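You operate a simulated robot arm through the tools that you are given. There is no shell and no other tool. Be economical: measure what you need, move in short steps, check, and stop when the job is done.

The job below is to be done with a simulated robot arm. You get a single attempt, and the scene is never put back.

JOB
Fetch the spacer block with the smallest size on its label from the top of the fitting bench and set it on top of the white bung.

The check looks at the end state, three seconds after you hand in, the way a careful person would. Anything else that was tipped, shoved, dropped, spilled or broken makes it a failure.

ROBOT AND FRAMES
A 7-joint arm with a two-finger parallel gripper, fixed in place. Base frame: the origin is at the foot of the arm, x ahead of it, y to its left, z up; the work surface is at about z = 880. Units: mm, rad, N and s.
With the tool pointing down near the work surface it reaches from about 300 to 700 mm from the base axis. Its first joint turns from -1.152 to 1.152 rad. Payload 1.57 kg.
Tool frame: the origin (TCP) lies between the finger pads and is the grasp point; the fingertips stand 30 mm ahead of it; z points along the fingers, y is the line along which they close. The gripper opens to 110 mm. The fingers are 24 mm wide and 12 mm thick; the gripper's body (48 by 112 mm) begins 78 mm behind the TCP.
Orientation is that of the tool frame in the base frame, as [roll, pitch, yaw] about the fixed x, y, z axes, in that order (R = Rz(yaw) Ry(pitch) Rx(roll)). With the fingers straight down and closing along the base's y, the tool's x points along the base's -x, its y along +y and its z along -z.

CONTROLS
- The arm moves only by the tool servo_tool. Its argument "increments" is a list of rows, each an object (a shift or turn left out is 0, a gripper value left out holds the last) with "slide": the shift along the base's x, y, z in cm, a list of three; "angular": the turn, a rotation vector about the base's x, y, z in rad, a list of three; "fingers": the gripper command, from -1 (fully open) to 1 (shut), values between in proportion. In form: [{"slide": [x, y, z], "angular": [wx, wy, wz], "fingers": fingers}, ...]. A call has 1 to 20 rows; each row is the pose to reach, as a shift and turn from the pose commanded when the call began. A row lasts 0.2 s, in which the tool goes at most 50 mm and 0.15 rad; a call with a longer step from one row to the next is refused whole, and so is a gripper value outside its range. Where a pose cannot be reached the arm comes as near as it can. A force on the tool above 40 N (or 10 N above the force at the start of the call, whichever is more), or a blocked arm, ends the call early, and 0.2 s more pass. The fingers move at their own pace (about 108 mm/s each) and stop on an object; they squeeze with about 25 N. The grip force told is the motor's: it shows also when the fingers shut on nothing. Time passes only in rows, and 0.2 s behind the last, so rows that repeat a pose let the fingers close. It gives the time, the measured TCP pose, the force on the tool (base axes), the opening and the grip force at its end, in the units of the frame above (readings bear some noise).
- Cameras (640 x 400 px; columns grow to the right, rows downward): "scene" is fixed at [168.4, -407, 1384.8]; the picture's right is [0.67, -0.74, 0.00], its down [-0.55, -0.50, -0.67] and it looks along [0.50, 0.45, -0.74] (base axes); focal length 303 px, centre (320, 200). "wrist" rides on the gripper at [70, 16, -141] in the tool frame; the picture's right is [-0.23, 0.97, 0.00], its down [-0.86, -0.20, -0.48] and it looks along [-0.47, -0.11, 0.88] (tool axes); focal length 222 px, centre (320, 200). There is no depth. A picture from a camera that has moved, and an enlarged one, comes with that camera's place and axes in the base frame and with its lens.
- capture(camera): a new picture of that camera. No time passes.
- zoom(camera, box): a new picture of the part [left, top, right, bottom] of that camera's present view, enlarged. No time passes.
- hand_in(): hands the job in; it is judged then, once.

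Go step by step. Nothing tells you positions but the pictures and the camera data: compare them with the known pose of the tool, close in by small moves and look again before you grip or let go. The budget is 90 turns and 46 pictures, counting those below and the enlarged ones. Unless the task says otherwise, let go and move clear before handing in, and close with one line.

The tools are called as name(argument=value, ...) on one line, values as JSON. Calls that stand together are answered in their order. servo_tool: Moves the arm, as the interface text tells. Its arguments: {"type":"object","properties":{"increments":{"type":"array","items":{"type":"object","properties":{"slide":{"type":"array","items":{"type":"number"}},"angular":{"type":"array","items":{"type":"number"}},"fingers":{"type":"number"}}}}},"required":["increments"]} The other tools are called the same way: capture (camera) takes a picture; zoom (camera, box) takes an enlarged picture of a part of a camera's view; hand_in () hands the job in.

At the start:

```text
t: 0.0
position: [425.4, -170.1, 1131.7]
tcp_rot: [-3.14, 0.001, -3.142]
wrist_force: [-0.7, -0.3, 0.6]
opening: 110.1
finger_force: 0.0
```

scene: 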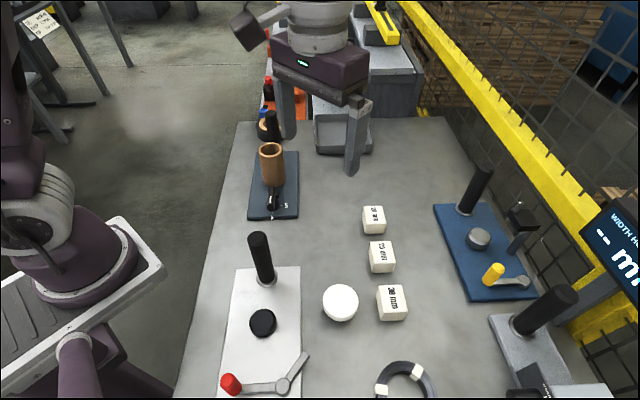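
wrist: 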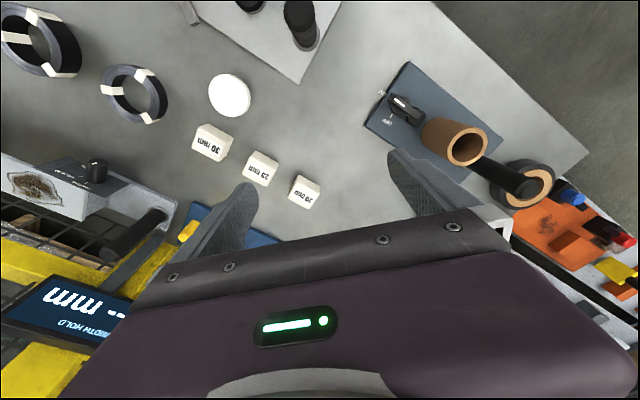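

I see three labelled blocks in a row and a white round bung. I'll zoom in to read the labels.

zoom(camera="scene", box=[310, 190, 430, 330])

zoom(camera="wrist", box=[180, 60, 340, 220])

```text
2.86 times, centred on (370, 260) of scene
camera zoom: at [168.4, -407.0, 1384.8], right [0.67, -0.74, 0.0], down [-0.55, -0.5, -0.67], along [0.5, 0.45, -0.74], focal length 865 px, centre (177, 29)
```

zoom: 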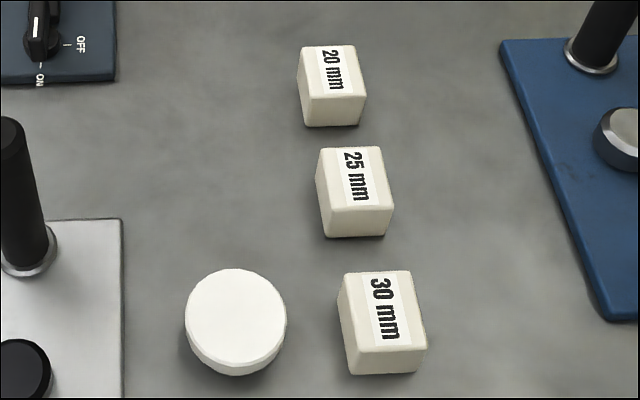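

```text
2.50 times, centred on (260, 140) of wrist
camera zoom: at [354.9, -153.7, 1273.2], right [0.23, 0.97, 0.0], down [0.86, -0.2, 0.48], along [0.47, -0.11, -0.88], focal length 555 px, centre (470, 350)
```

zoom: 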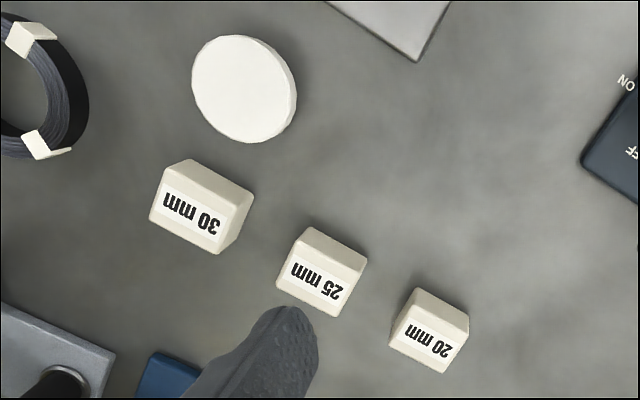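

The smallest label is 20 mm, the farthest block, at roughly (527, -228) with its top near z 918. I'll move closer to it for a better view.

servo_tool(increments=[{"slide": [1, -1.5, -3], "fingers": -1}, {"slide": [2, -3, -6]}, {"slide": [3, -4.5, -9]}, {"slide": [3, -4.5, -10]}, {"slide": [3, -4.5, -10]}])

capture(camera="wrist")

```text
t: 1.2
position: [455.4, -213.9, 1032.7]
tcp_rot: [-3.141, 0.001, -3.14]
wrist_force: [0.6, -0.4, -0.4]
opening: 110.1
finger_force: 0.0
```

```text
41 pictures are left
camera wrist: at [385.0, -197.4, 1173.3], right [0.23, 0.97, 0.0], down [0.86, -0.2, 0.48], along [0.47, -0.11, -0.88], focal length 222 px, centre (320, 200)
```

wrist: 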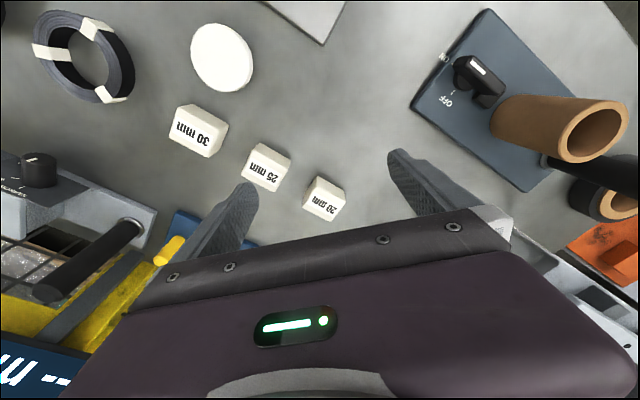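

zoom(camera="wrist", box=[230, 130, 390, 230])

zoom(camera="wrist", box=[160, 10, 320, 110])

zoom(camera="scene", box=[340, 190, 420, 240])

zoom(camera="scene", box=[290, 260, 418, 340])

```text
4.00 times, centred on (310, 180) of wrist
camera zoom: at [385.0, -197.4, 1173.3], right [0.23, 0.97, 0.0], down [0.86, -0.2, 0.48], along [0.47, -0.11, -0.88], focal length 888 px, centre (360, 280)
```

zoom: 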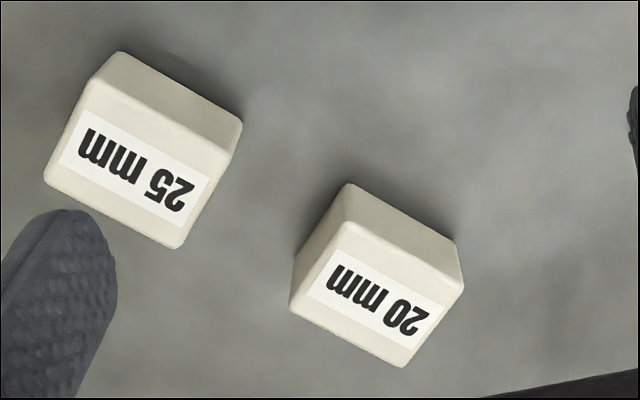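

```text
4.00 times, centred on (240, 60) of wrist
camera zoom: at [385.0, -197.4, 1173.3], right [0.23, 0.97, 0.0], down [0.86, -0.2, 0.48], along [0.47, -0.11, -0.88], focal length 888 px, centre (640, 760)
```

zoom: 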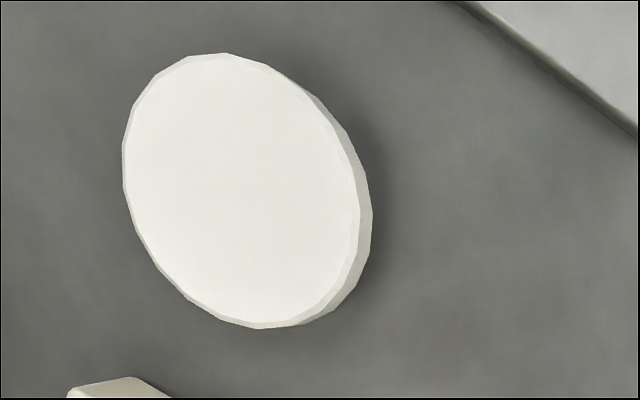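

```text
8.00 times, centred on (380, 215) of scene
camera zoom: at [168.4, -407.0, 1384.8], right [0.67, -0.74, 0.0], down [-0.55, -0.5, -0.67], along [0.5, 0.45, -0.74], focal length 2422 px, centre (-160, 80)
```

zoom: 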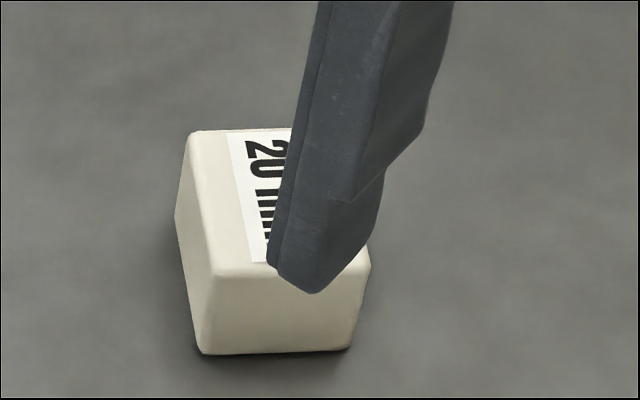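

```text
5.00 times, centred on (354, 300) of scene
camera zoom: at [168.4, -407.0, 1384.8], right [0.67, -0.74, 0.0], down [-0.55, -0.5, -0.67], along [0.5, 0.45, -0.74], focal length 1514 px, centre (150, -300)
```

zoom: 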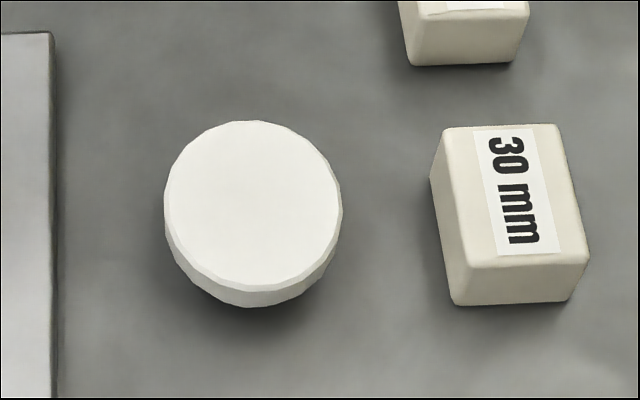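

The 20 mm block is centred near (531, -226). It is about 46 x 36 x 34 mm, with its long side at about 44° to x, and I'll grip across the short side. I'll move above it and turn the tool about 0.77 rad.

servo_tool(increments=[{"slide": [1.3, -0.2, 0], "angular": [0, 0, 0.128]}, {"slide": [2.6, -0.4, 0], "angular": [0, 0, 0.257]}, {"slide": [3.9, -0.6, 0], "angular": [0, 0, 0.386]}, {"slide": [5.2, -0.8, 0], "angular": [0, 0, 0.515]}, {"slide": [6.4, -1.0, -1], "angular": [0, 0, 0.643]}, {"slide": [7.6, -1.2, -2], "angular": [0, 0, 0.772]}, {"slide": [7.6, -1.2, -3], "angular": [0, 0, 0.772]}, {"slide": [7.6, -1.2, -3], "angular": [0, 0, 0.772]}])

capture(camera="wrist")

zoom(camera="scene", box=[310, 130, 438, 250])

```text
t: 3.0
position: [532.3, -226.2, 1002.3]
tcp_rot: [3.141, -0.001, -2.368]
wrist_force: [0.3, -0.6, 0.4]
opening: 110.0
finger_force: 0.0
```

```text
36 pictures are left
camera wrist: at [470.0, -264.2, 1143.4], right [-0.52, 0.86, 0.0], down [0.75, 0.45, 0.48], along [0.41, 0.25, -0.88], focal length 222 px, centre (320, 200)
```

wrist: 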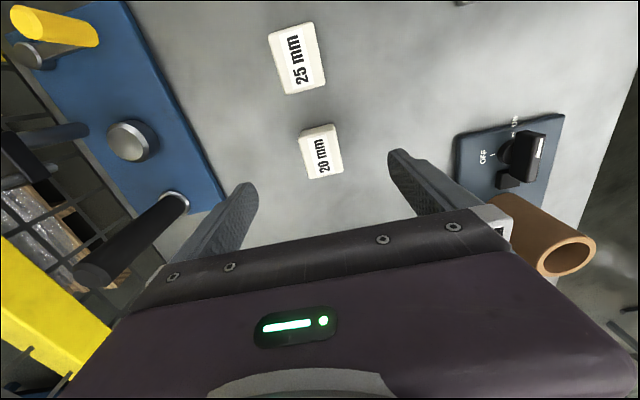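

```text
3.33 times, centred on (374, 190) of scene
camera zoom: at [168.4, -407.0, 1384.8], right [0.67, -0.74, 0.0], down [-0.55, -0.5, -0.67], along [0.5, 0.45, -0.74], focal length 1009 px, centre (140, 233)
```

zoom: 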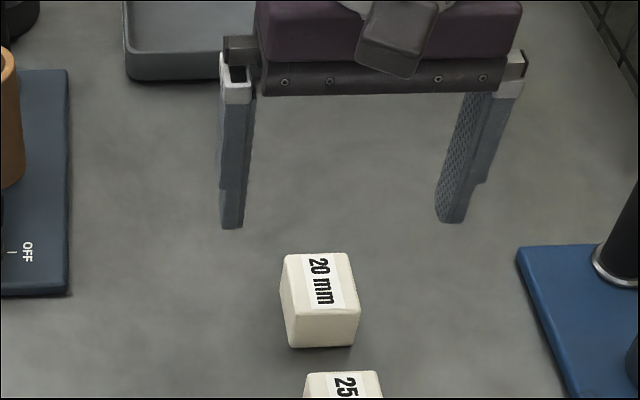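

The tool is now above the block and about aligned with it. One more zoom will refine the position and angle.

zoom(camera="wrist", box=[280, 110, 376, 190])

```text
5.00 times, centred on (328, 150) of wrist
camera zoom: at [470.0, -264.2, 1143.4], right [-0.52, 0.86, 0.0], down [0.75, 0.45, 0.48], along [0.41, 0.25, -0.88], focal length 1111 px, centre (280, 450)
```

zoom: 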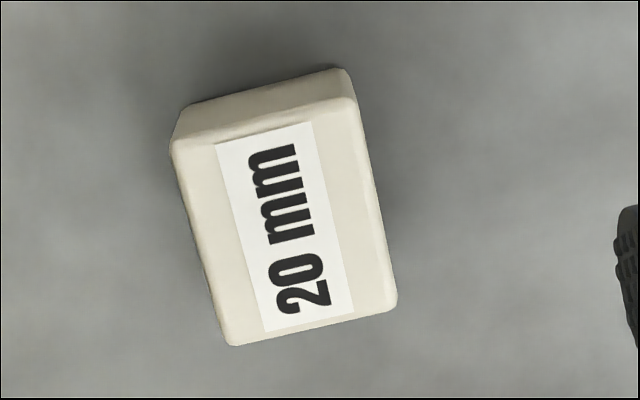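

The refined centre is about (530.5, -225). I'll correct slightly and go down, leaving the fingertips about 6 mm above the surface.

servo_tool(increments=[{"slide": [-0.15, 0.1, -2.5], "angular": [0, 0, 0.01]}, {"slide": [-0.15, 0.1, -5], "angular": [0, 0, 0.01]}, {"slide": [-0.15, 0.1, -7], "angular": [0, 0, 0.01]}, {"slide": [-0.15, 0.1, -8.6], "angular": [0, 0, 0.01]}, {"slide": [-0.15, 0.1, -8.6], "angular": [0, 0, 0.01]}])

zoom(camera="scene", box=[310, 150, 438, 250])

```text
t: 4.2
position: [529.9, -227.4, 916.2]
tcp_rot: [3.141, 0.001, -2.361]
wrist_force: [0.7, 0.7, 0.5]
opening: 109.8
finger_force: 0.1
```

```text
4.00 times, centred on (374, 200) of scene
camera zoom: at [168.4, -407.0, 1384.8], right [0.67, -0.74, 0.0], down [-0.55, -0.5, -0.67], along [0.5, 0.45, -0.74], focal length 1211 px, centre (104, 200)
```

zoom: 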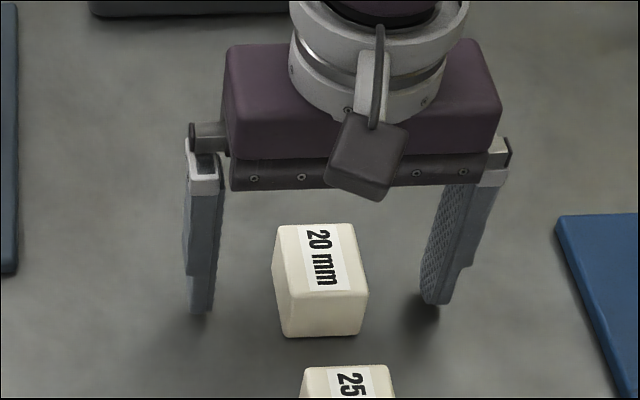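

The block sits centred between the fingers, with its neighbour clear. I'll close the fingers.

servo_tool(increments=[{"fingers": 0.1}, {"fingers": 0.5}, {"fingers": 1}, {"fingers": 1}, {"fingers": 1}])

```text
t: 5.4
position: [529.2, -227.8, 914.6]
tcp_rot: [3.141, 0.0, -2.359]
wrist_force: [-0.6, 0.2, 0.6]
opening: 39.3
finger_force: 24.6
```

I have the block at an opening of 39.3 mm. I'll lift it straight up and check.

servo_tool(increments=[{"slide": [0, 0, 1.5]}, {"slide": [0, 0, 4]}, {"slide": [0, 0, 8]}, {"slide": [0, 0, 12]}, {"slide": [0, 0, 12]}])

capture(camera="scene")

capture(camera="wrist")

```text
t: 6.6
position: [529.4, -224.7, 1035.1]
tcp_rot: [3.141, -0.001, -2.361]
wrist_force: [-0.6, 0.0, 0.6]
opening: 39.0
finger_force: 25.2
```

```text
32 pictures are left
```

scene: 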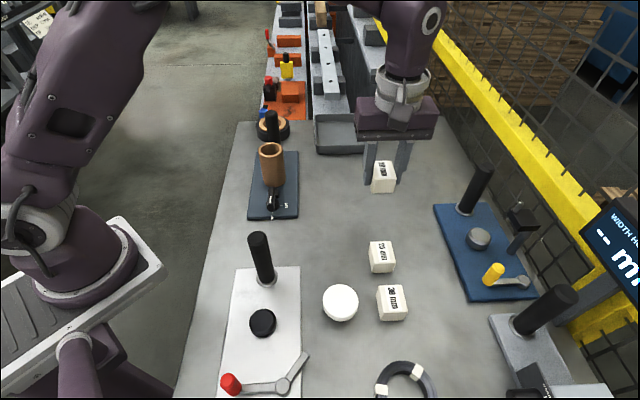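

```text
31 pictures are left
camera wrist: at [468.5, -262.7, 1176.7], right [-0.53, 0.85, 0.0], down [0.75, 0.46, 0.48], along [0.41, 0.25, -0.88], focal length 222 px, centre (320, 200)
```

wrist: 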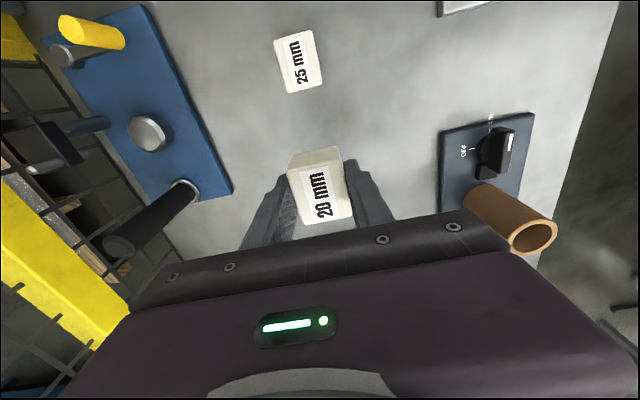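

The block is held and nothing else moved. I'll carry it at this height to a spot short of the bung so the wrist camera can look at the bung.

servo_tool(increments=[{"slide": [-3, -1.25, 0]}, {"slide": [-6, -2.5, 0]}, {"slide": [-9, -3.75, 0]}, {"slide": [-12, -5, 0]}, {"slide": [-15, -6.25, 0]}, {"slide": [-18, -7.5, 0]}, {"slide": [-21, -8.75, 0]}, {"slide": [-23, -9.8, 0]}, {"slide": [-23, -9.8, 0]}])

capture(camera="scene")

capture(camera="wrist")

```text
t: 8.6
position: [298.3, -324.5, 1035.7]
tcp_rot: [-3.14, 0.001, -2.358]
wrist_force: [0.9, -0.1, -0.4]
opening: 39.2
finger_force: 25.1
```

```text
30 pictures are left
```

scene: 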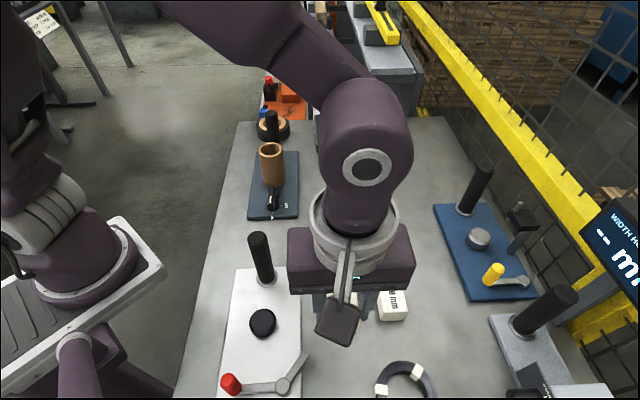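

```text
29 pictures are left
camera wrist: at [237.3, -361.5, 1176.5], right [-0.53, 0.85, 0.0], down [0.75, 0.46, 0.48], along [0.41, 0.25, -0.88], focal length 222 px, centre (320, 200)
```

wrist: 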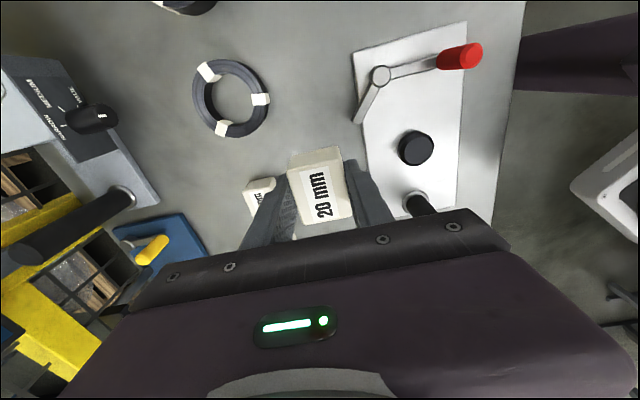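

The held block hides the bung from here. I'll shift so the camera is right above the bung.

servo_tool(increments=[{"slide": [3.5, 2.4, 0]}, {"slide": [7, 4.8, 0]}, {"slide": [10.5, 7.2, 0]}, {"slide": [10.5, 7.2, 0]}, {"slide": [10.5, 7.2, 0]}])

capture(camera="wrist")

zoom(camera="scene", box=[300, 270, 428, 350])

```text
t: 9.8
position: [404.7, -252.2, 1034.4]
tcp_rot: [-3.141, -0.001, -2.36]
wrist_force: [0.0, -0.2, -1.6]
opening: 39.2
finger_force: 24.9
```

```text
28 pictures are left
camera wrist: at [344.6, -289.0, 1175.3], right [-0.52, 0.85, 0.0], down [0.75, 0.46, 0.48], along [0.41, 0.25, -0.88], focal length 222 px, centre (320, 200)
```

wrist: 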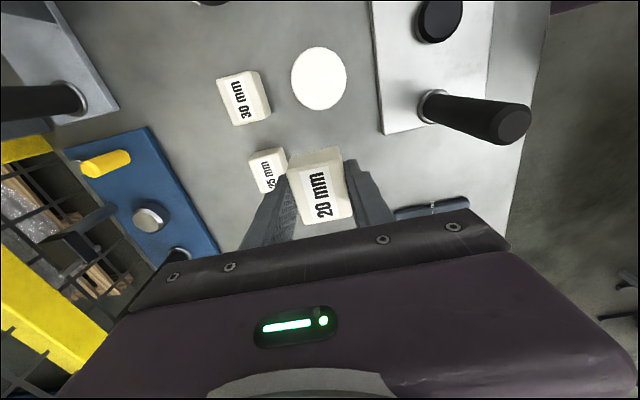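

```text
5.00 times, centred on (364, 310) of scene
camera zoom: at [168.4, -407.0, 1384.8], right [0.67, -0.74, 0.0], down [-0.55, -0.5, -0.67], along [0.5, 0.45, -0.74], focal length 1514 px, centre (100, -350)
```

zoom: 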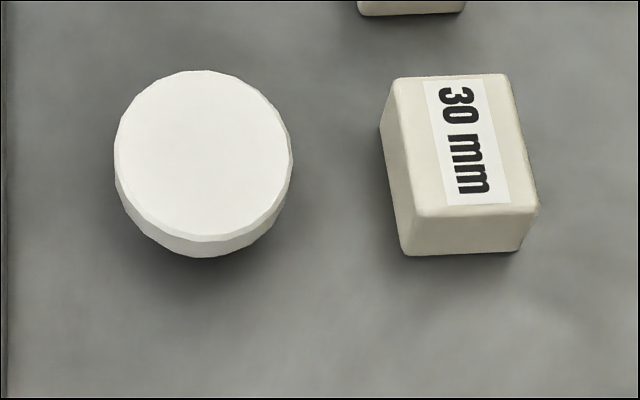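

zoom(camera="wrist", box=[270, 30, 366, 130])

zoom(camera="wrist", box=[260, 130, 380, 240])

```text
4.00 times, centred on (318, 80) of wrist
camera zoom: at [344.6, -289.0, 1175.3], right [-0.52, 0.85, 0.0], down [0.75, 0.46, 0.48], along [0.41, 0.25, -0.88], focal length 888 px, centre (328, 680)
```

zoom: 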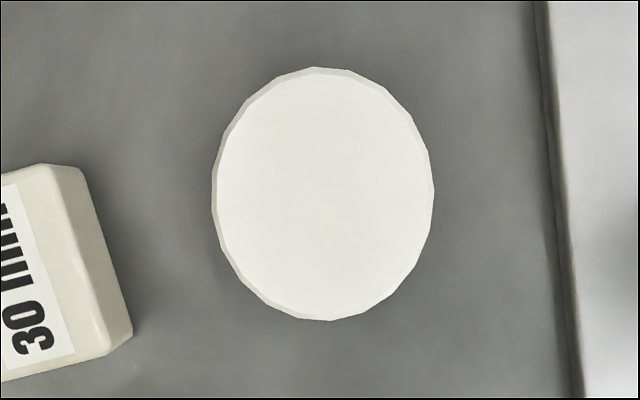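

```text
3.64 times, centred on (320, 185) of wrist
camera zoom: at [344.6, -289.0, 1175.3], right [-0.52, 0.85, 0.0], down [0.75, 0.46, 0.48], along [0.41, 0.25, -0.88], focal length 808 px, centre (320, 254)
```

zoom: 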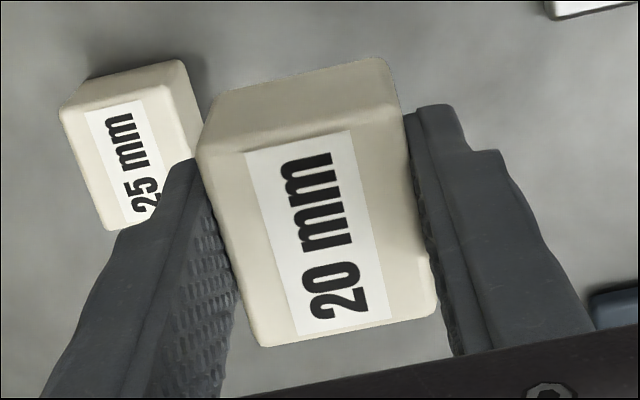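

The bung centre is at about (345, -289), with its top near z 900–908. I'll move above it and lower partway.

servo_tool(increments=[{"slide": [-3, -1.9, 0]}, {"slide": [-6.05, -3.8, 0]}, {"slide": [-6.05, -3.8, -2.5]}, {"slide": [-6.05, -3.8, -5]}, {"slide": [-6.05, -3.8, -7]}, {"slide": [-6.05, -3.8, -7.5]}, {"slide": [-6.05, -3.8, -7.5]}])

zoom(camera="scene", box=[290, 250, 418, 350])

capture(camera="wrist")

```text
t: 11.4
position: [343.8, -289.6, 960.5]
tcp_rot: [-3.141, 0.0, -2.36]
wrist_force: [1.3, -1.1, -1.1]
opening: 39.2
finger_force: 24.7
```

```text
4.00 times, centred on (354, 300) of scene
camera zoom: at [168.4, -407.0, 1384.8], right [0.67, -0.74, 0.0], down [-0.55, -0.5, -0.67], along [0.5, 0.45, -0.74], focal length 1211 px, centre (184, -200)
```

zoom: 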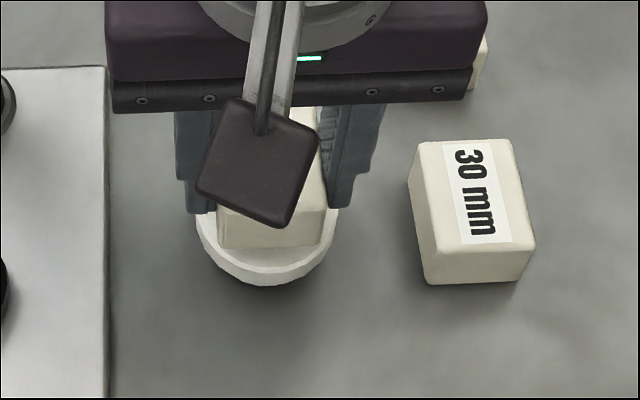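

```text
23 pictures are left
camera wrist: at [283.0, -327.5, 1101.6], right [-0.53, 0.85, 0.0], down [0.75, 0.46, 0.48], along [0.41, 0.25, -0.88], focal length 222 px, centre (320, 200)
```

wrist: 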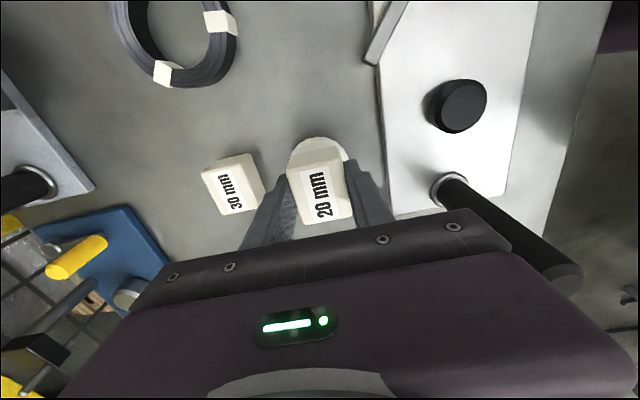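

The block is centred over the bung. I'll lower it slowly, checking the force.

servo_tool(increments=[{"slide": [0, 0, -0.5]}, {"slide": [0, 0, -1.0]}, {"slide": [0, 0, -1.3]}, {"slide": [0, 0, -1.3]}])

zoom(camera="scene", box=[290, 260, 386, 340])

zoom(camera="wrist", box=[260, 120, 380, 230])

```text
t: 12.4
position: [344.1, -288.3, 949.8]
tcp_rot: [-3.14, -0.001, -2.36]
wrist_force: [-0.1, -1.5, 18.7]
opening: 39.3
finger_force: 25.1
```

```text
5.00 times, centred on (338, 300) of scene
camera zoom: at [168.2, -406.9, 1384.9], right [0.67, -0.74, 0.0], down [-0.55, -0.5, -0.67], along [0.5, 0.45, -0.74], focal length 1514 px, centre (230, -300)
```

zoom: 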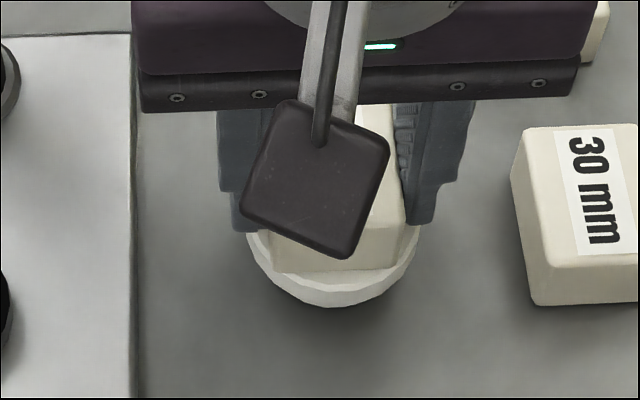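

```text
3.64 times, centred on (320, 175) of wrist
camera zoom: at [282.8, -326.7, 1089.8], right [-0.52, 0.85, 0.0], down [0.75, 0.46, 0.48], along [0.41, 0.25, -0.88], focal length 808 px, centre (320, 291)
```

zoom: 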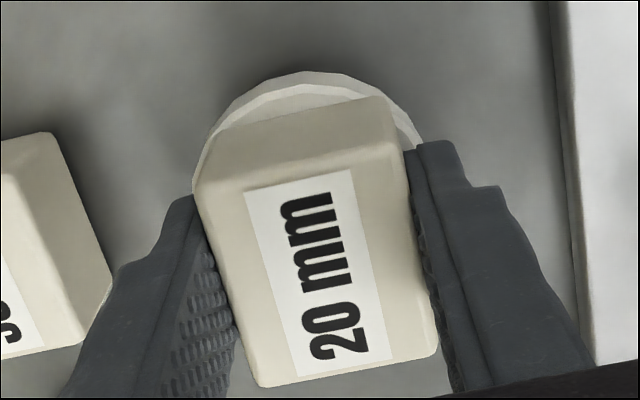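

The block touched the bung at about TCP z 950 and is well centred. I'll ease the push off, then open the fingers partway.

servo_tool(increments=[{"slide": [0, 0, 0.12]}, {"slide": [0, 0, 0.15]}, {"slide": [0, 0, 0.15]}])

```text
t: 13.2
position: [343.9, -289.6, 948.5]
tcp_rot: [3.14, 0.001, -2.36]
wrist_force: [0.1, 0.1, -0.8]
opening: 39.2
finger_force: 25.0
```

The push is gone and any gap is under a millimetre. I'll release.

servo_tool(increments=[{"slide": [0, 0, -0.05], "fingers": 1}, {"slide": [0, 0, -0.05], "fingers": 1}, {"slide": [0, 0, -0.05], "fingers": 0.2}, {"slide": [0, 0, -0.05], "fingers": 0.0}, {"slide": [0, 0, -0.05], "fingers": -0.1}, {"slide": [0, 0, -0.05], "fingers": -0.1}])

zoom(camera="wrist", box=[260, 120, 380, 230])

```text
t: 14.6
position: [342.7, -289.3, 948.8]
tcp_rot: [-3.142, 0.001, -2.361]
wrist_force: [0.6, 0.0, 0.3]
opening: 60.6
finger_force: 0.0
```

```text
3.64 times, centred on (320, 175) of wrist
camera zoom: at [282.4, -327.0, 1090.3], right [-0.53, 0.85, 0.0], down [0.75, 0.46, 0.48], along [0.41, 0.25, -0.88], focal length 808 px, centre (320, 291)
```

zoom: 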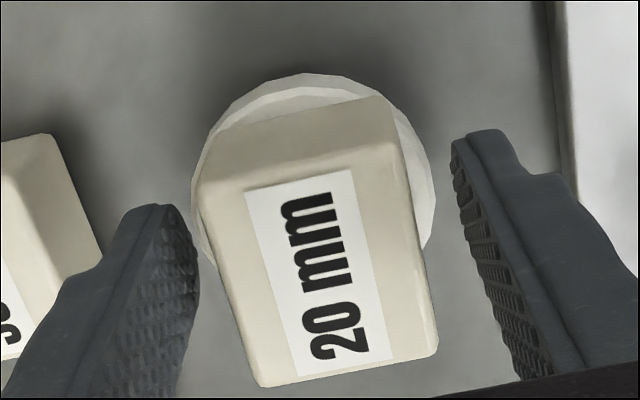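

The block rests on the bung with the fingers clear on both sides. I'll retreat straight up.

servo_tool(increments=[{"slide": [0, 0, 1.5]}, {"slide": [0, 0, 4]}, {"slide": [0, 0, 8]}, {"slide": [0, 0, 12]}, {"slide": [4, 3, 13]}, {"slide": [7, 5, 13]}, {"slide": [10, 7, 13]}, {"slide": [10, 7, 13]}])

capture(camera="scene")

zoom(camera="scene", box=[290, 250, 418, 350])

capture(camera="wrist")

```text
refused: row 5 steps farther than a row can; nothing moved
```

```text
19 pictures are left
```

scene: 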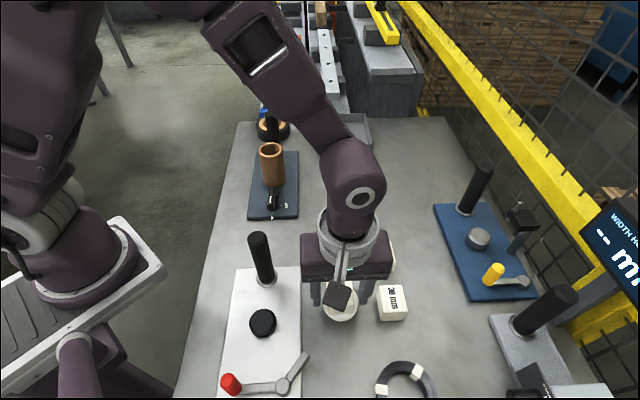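

```text
4.00 times, centred on (354, 300) of scene
camera zoom: at [168.4, -407.0, 1384.8], right [0.67, -0.74, 0.0], down [-0.55, -0.5, -0.67], along [0.5, 0.45, -0.74], focal length 1211 px, centre (184, -200)
```

zoom: 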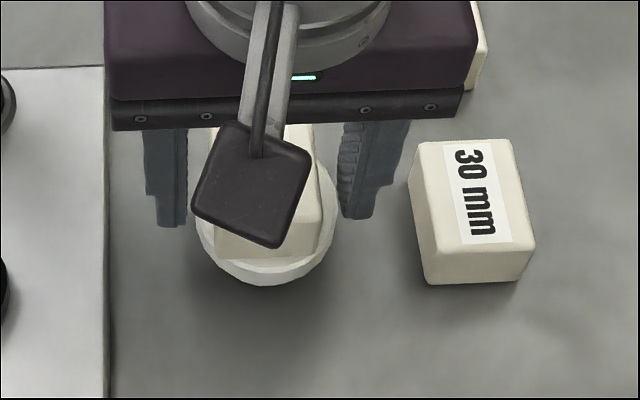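

```text
17 pictures are left
camera wrist: at [282.4, -327.0, 1090.3], right [-0.53, 0.85, 0.0], down [0.75, 0.46, 0.48], along [0.41, 0.25, -0.88], focal length 222 px, centre (320, 200)
```

wrist: 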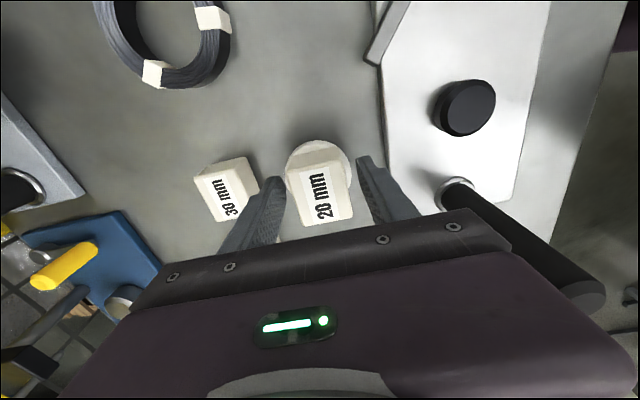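

The retreat was refused because one step was too long, so nothing moved. I'll repeat it with shorter steps.

servo_tool(increments=[{"slide": [0, 0, 1.5]}, {"slide": [0, 0, 4]}, {"slide": [0, 0, 8]}, {"slide": [0, 0, 12]}, {"slide": [3, 2, 13]}, {"slide": [6, 4, 13]}, {"slide": [9, 6, 13]}, {"slide": [12, 8, 13]}, {"slide": [12, 8, 13]}])

capture(camera="scene")

zoom(camera="scene", box=[290, 250, 418, 350])

```text
t: 16.6
position: [465.3, -211.5, 1079.4]
tcp_rot: [-3.141, -0.001, -2.36]
wrist_force: [-0.9, 0.1, 0.1]
opening: 60.8
finger_force: 0.0
```

```text
16 pictures are left
```

scene: 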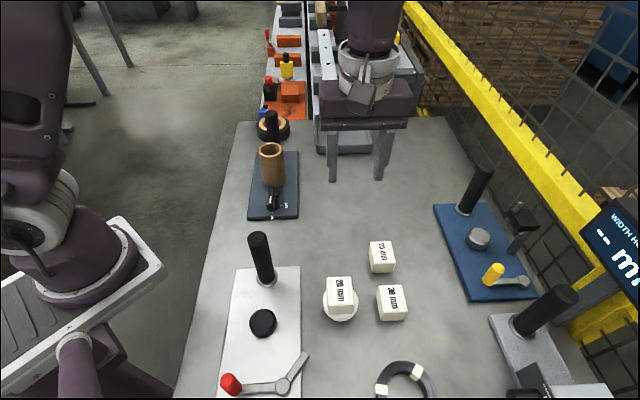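

```text
4.00 times, centred on (354, 300) of scene
camera zoom: at [168.4, -407.0, 1384.8], right [0.67, -0.74, 0.0], down [-0.55, -0.5, -0.67], along [0.5, 0.45, -0.74], focal length 1211 px, centre (184, -200)
```

zoom: 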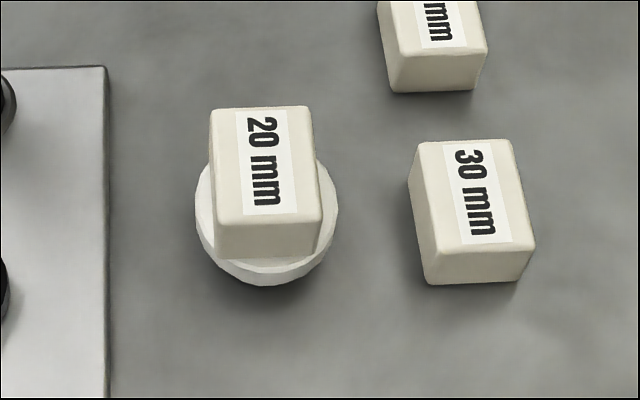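

The 20 mm block sits squarely on the bung, everything else is where it was, and the arm is clear. I'm handing in.

hand_in()

```text
The job is handed in.
```

The 20 mm spacer block, the smallest of the three, is resting centred on top of the white bung, with everything else left where it was, and the job is handed in.
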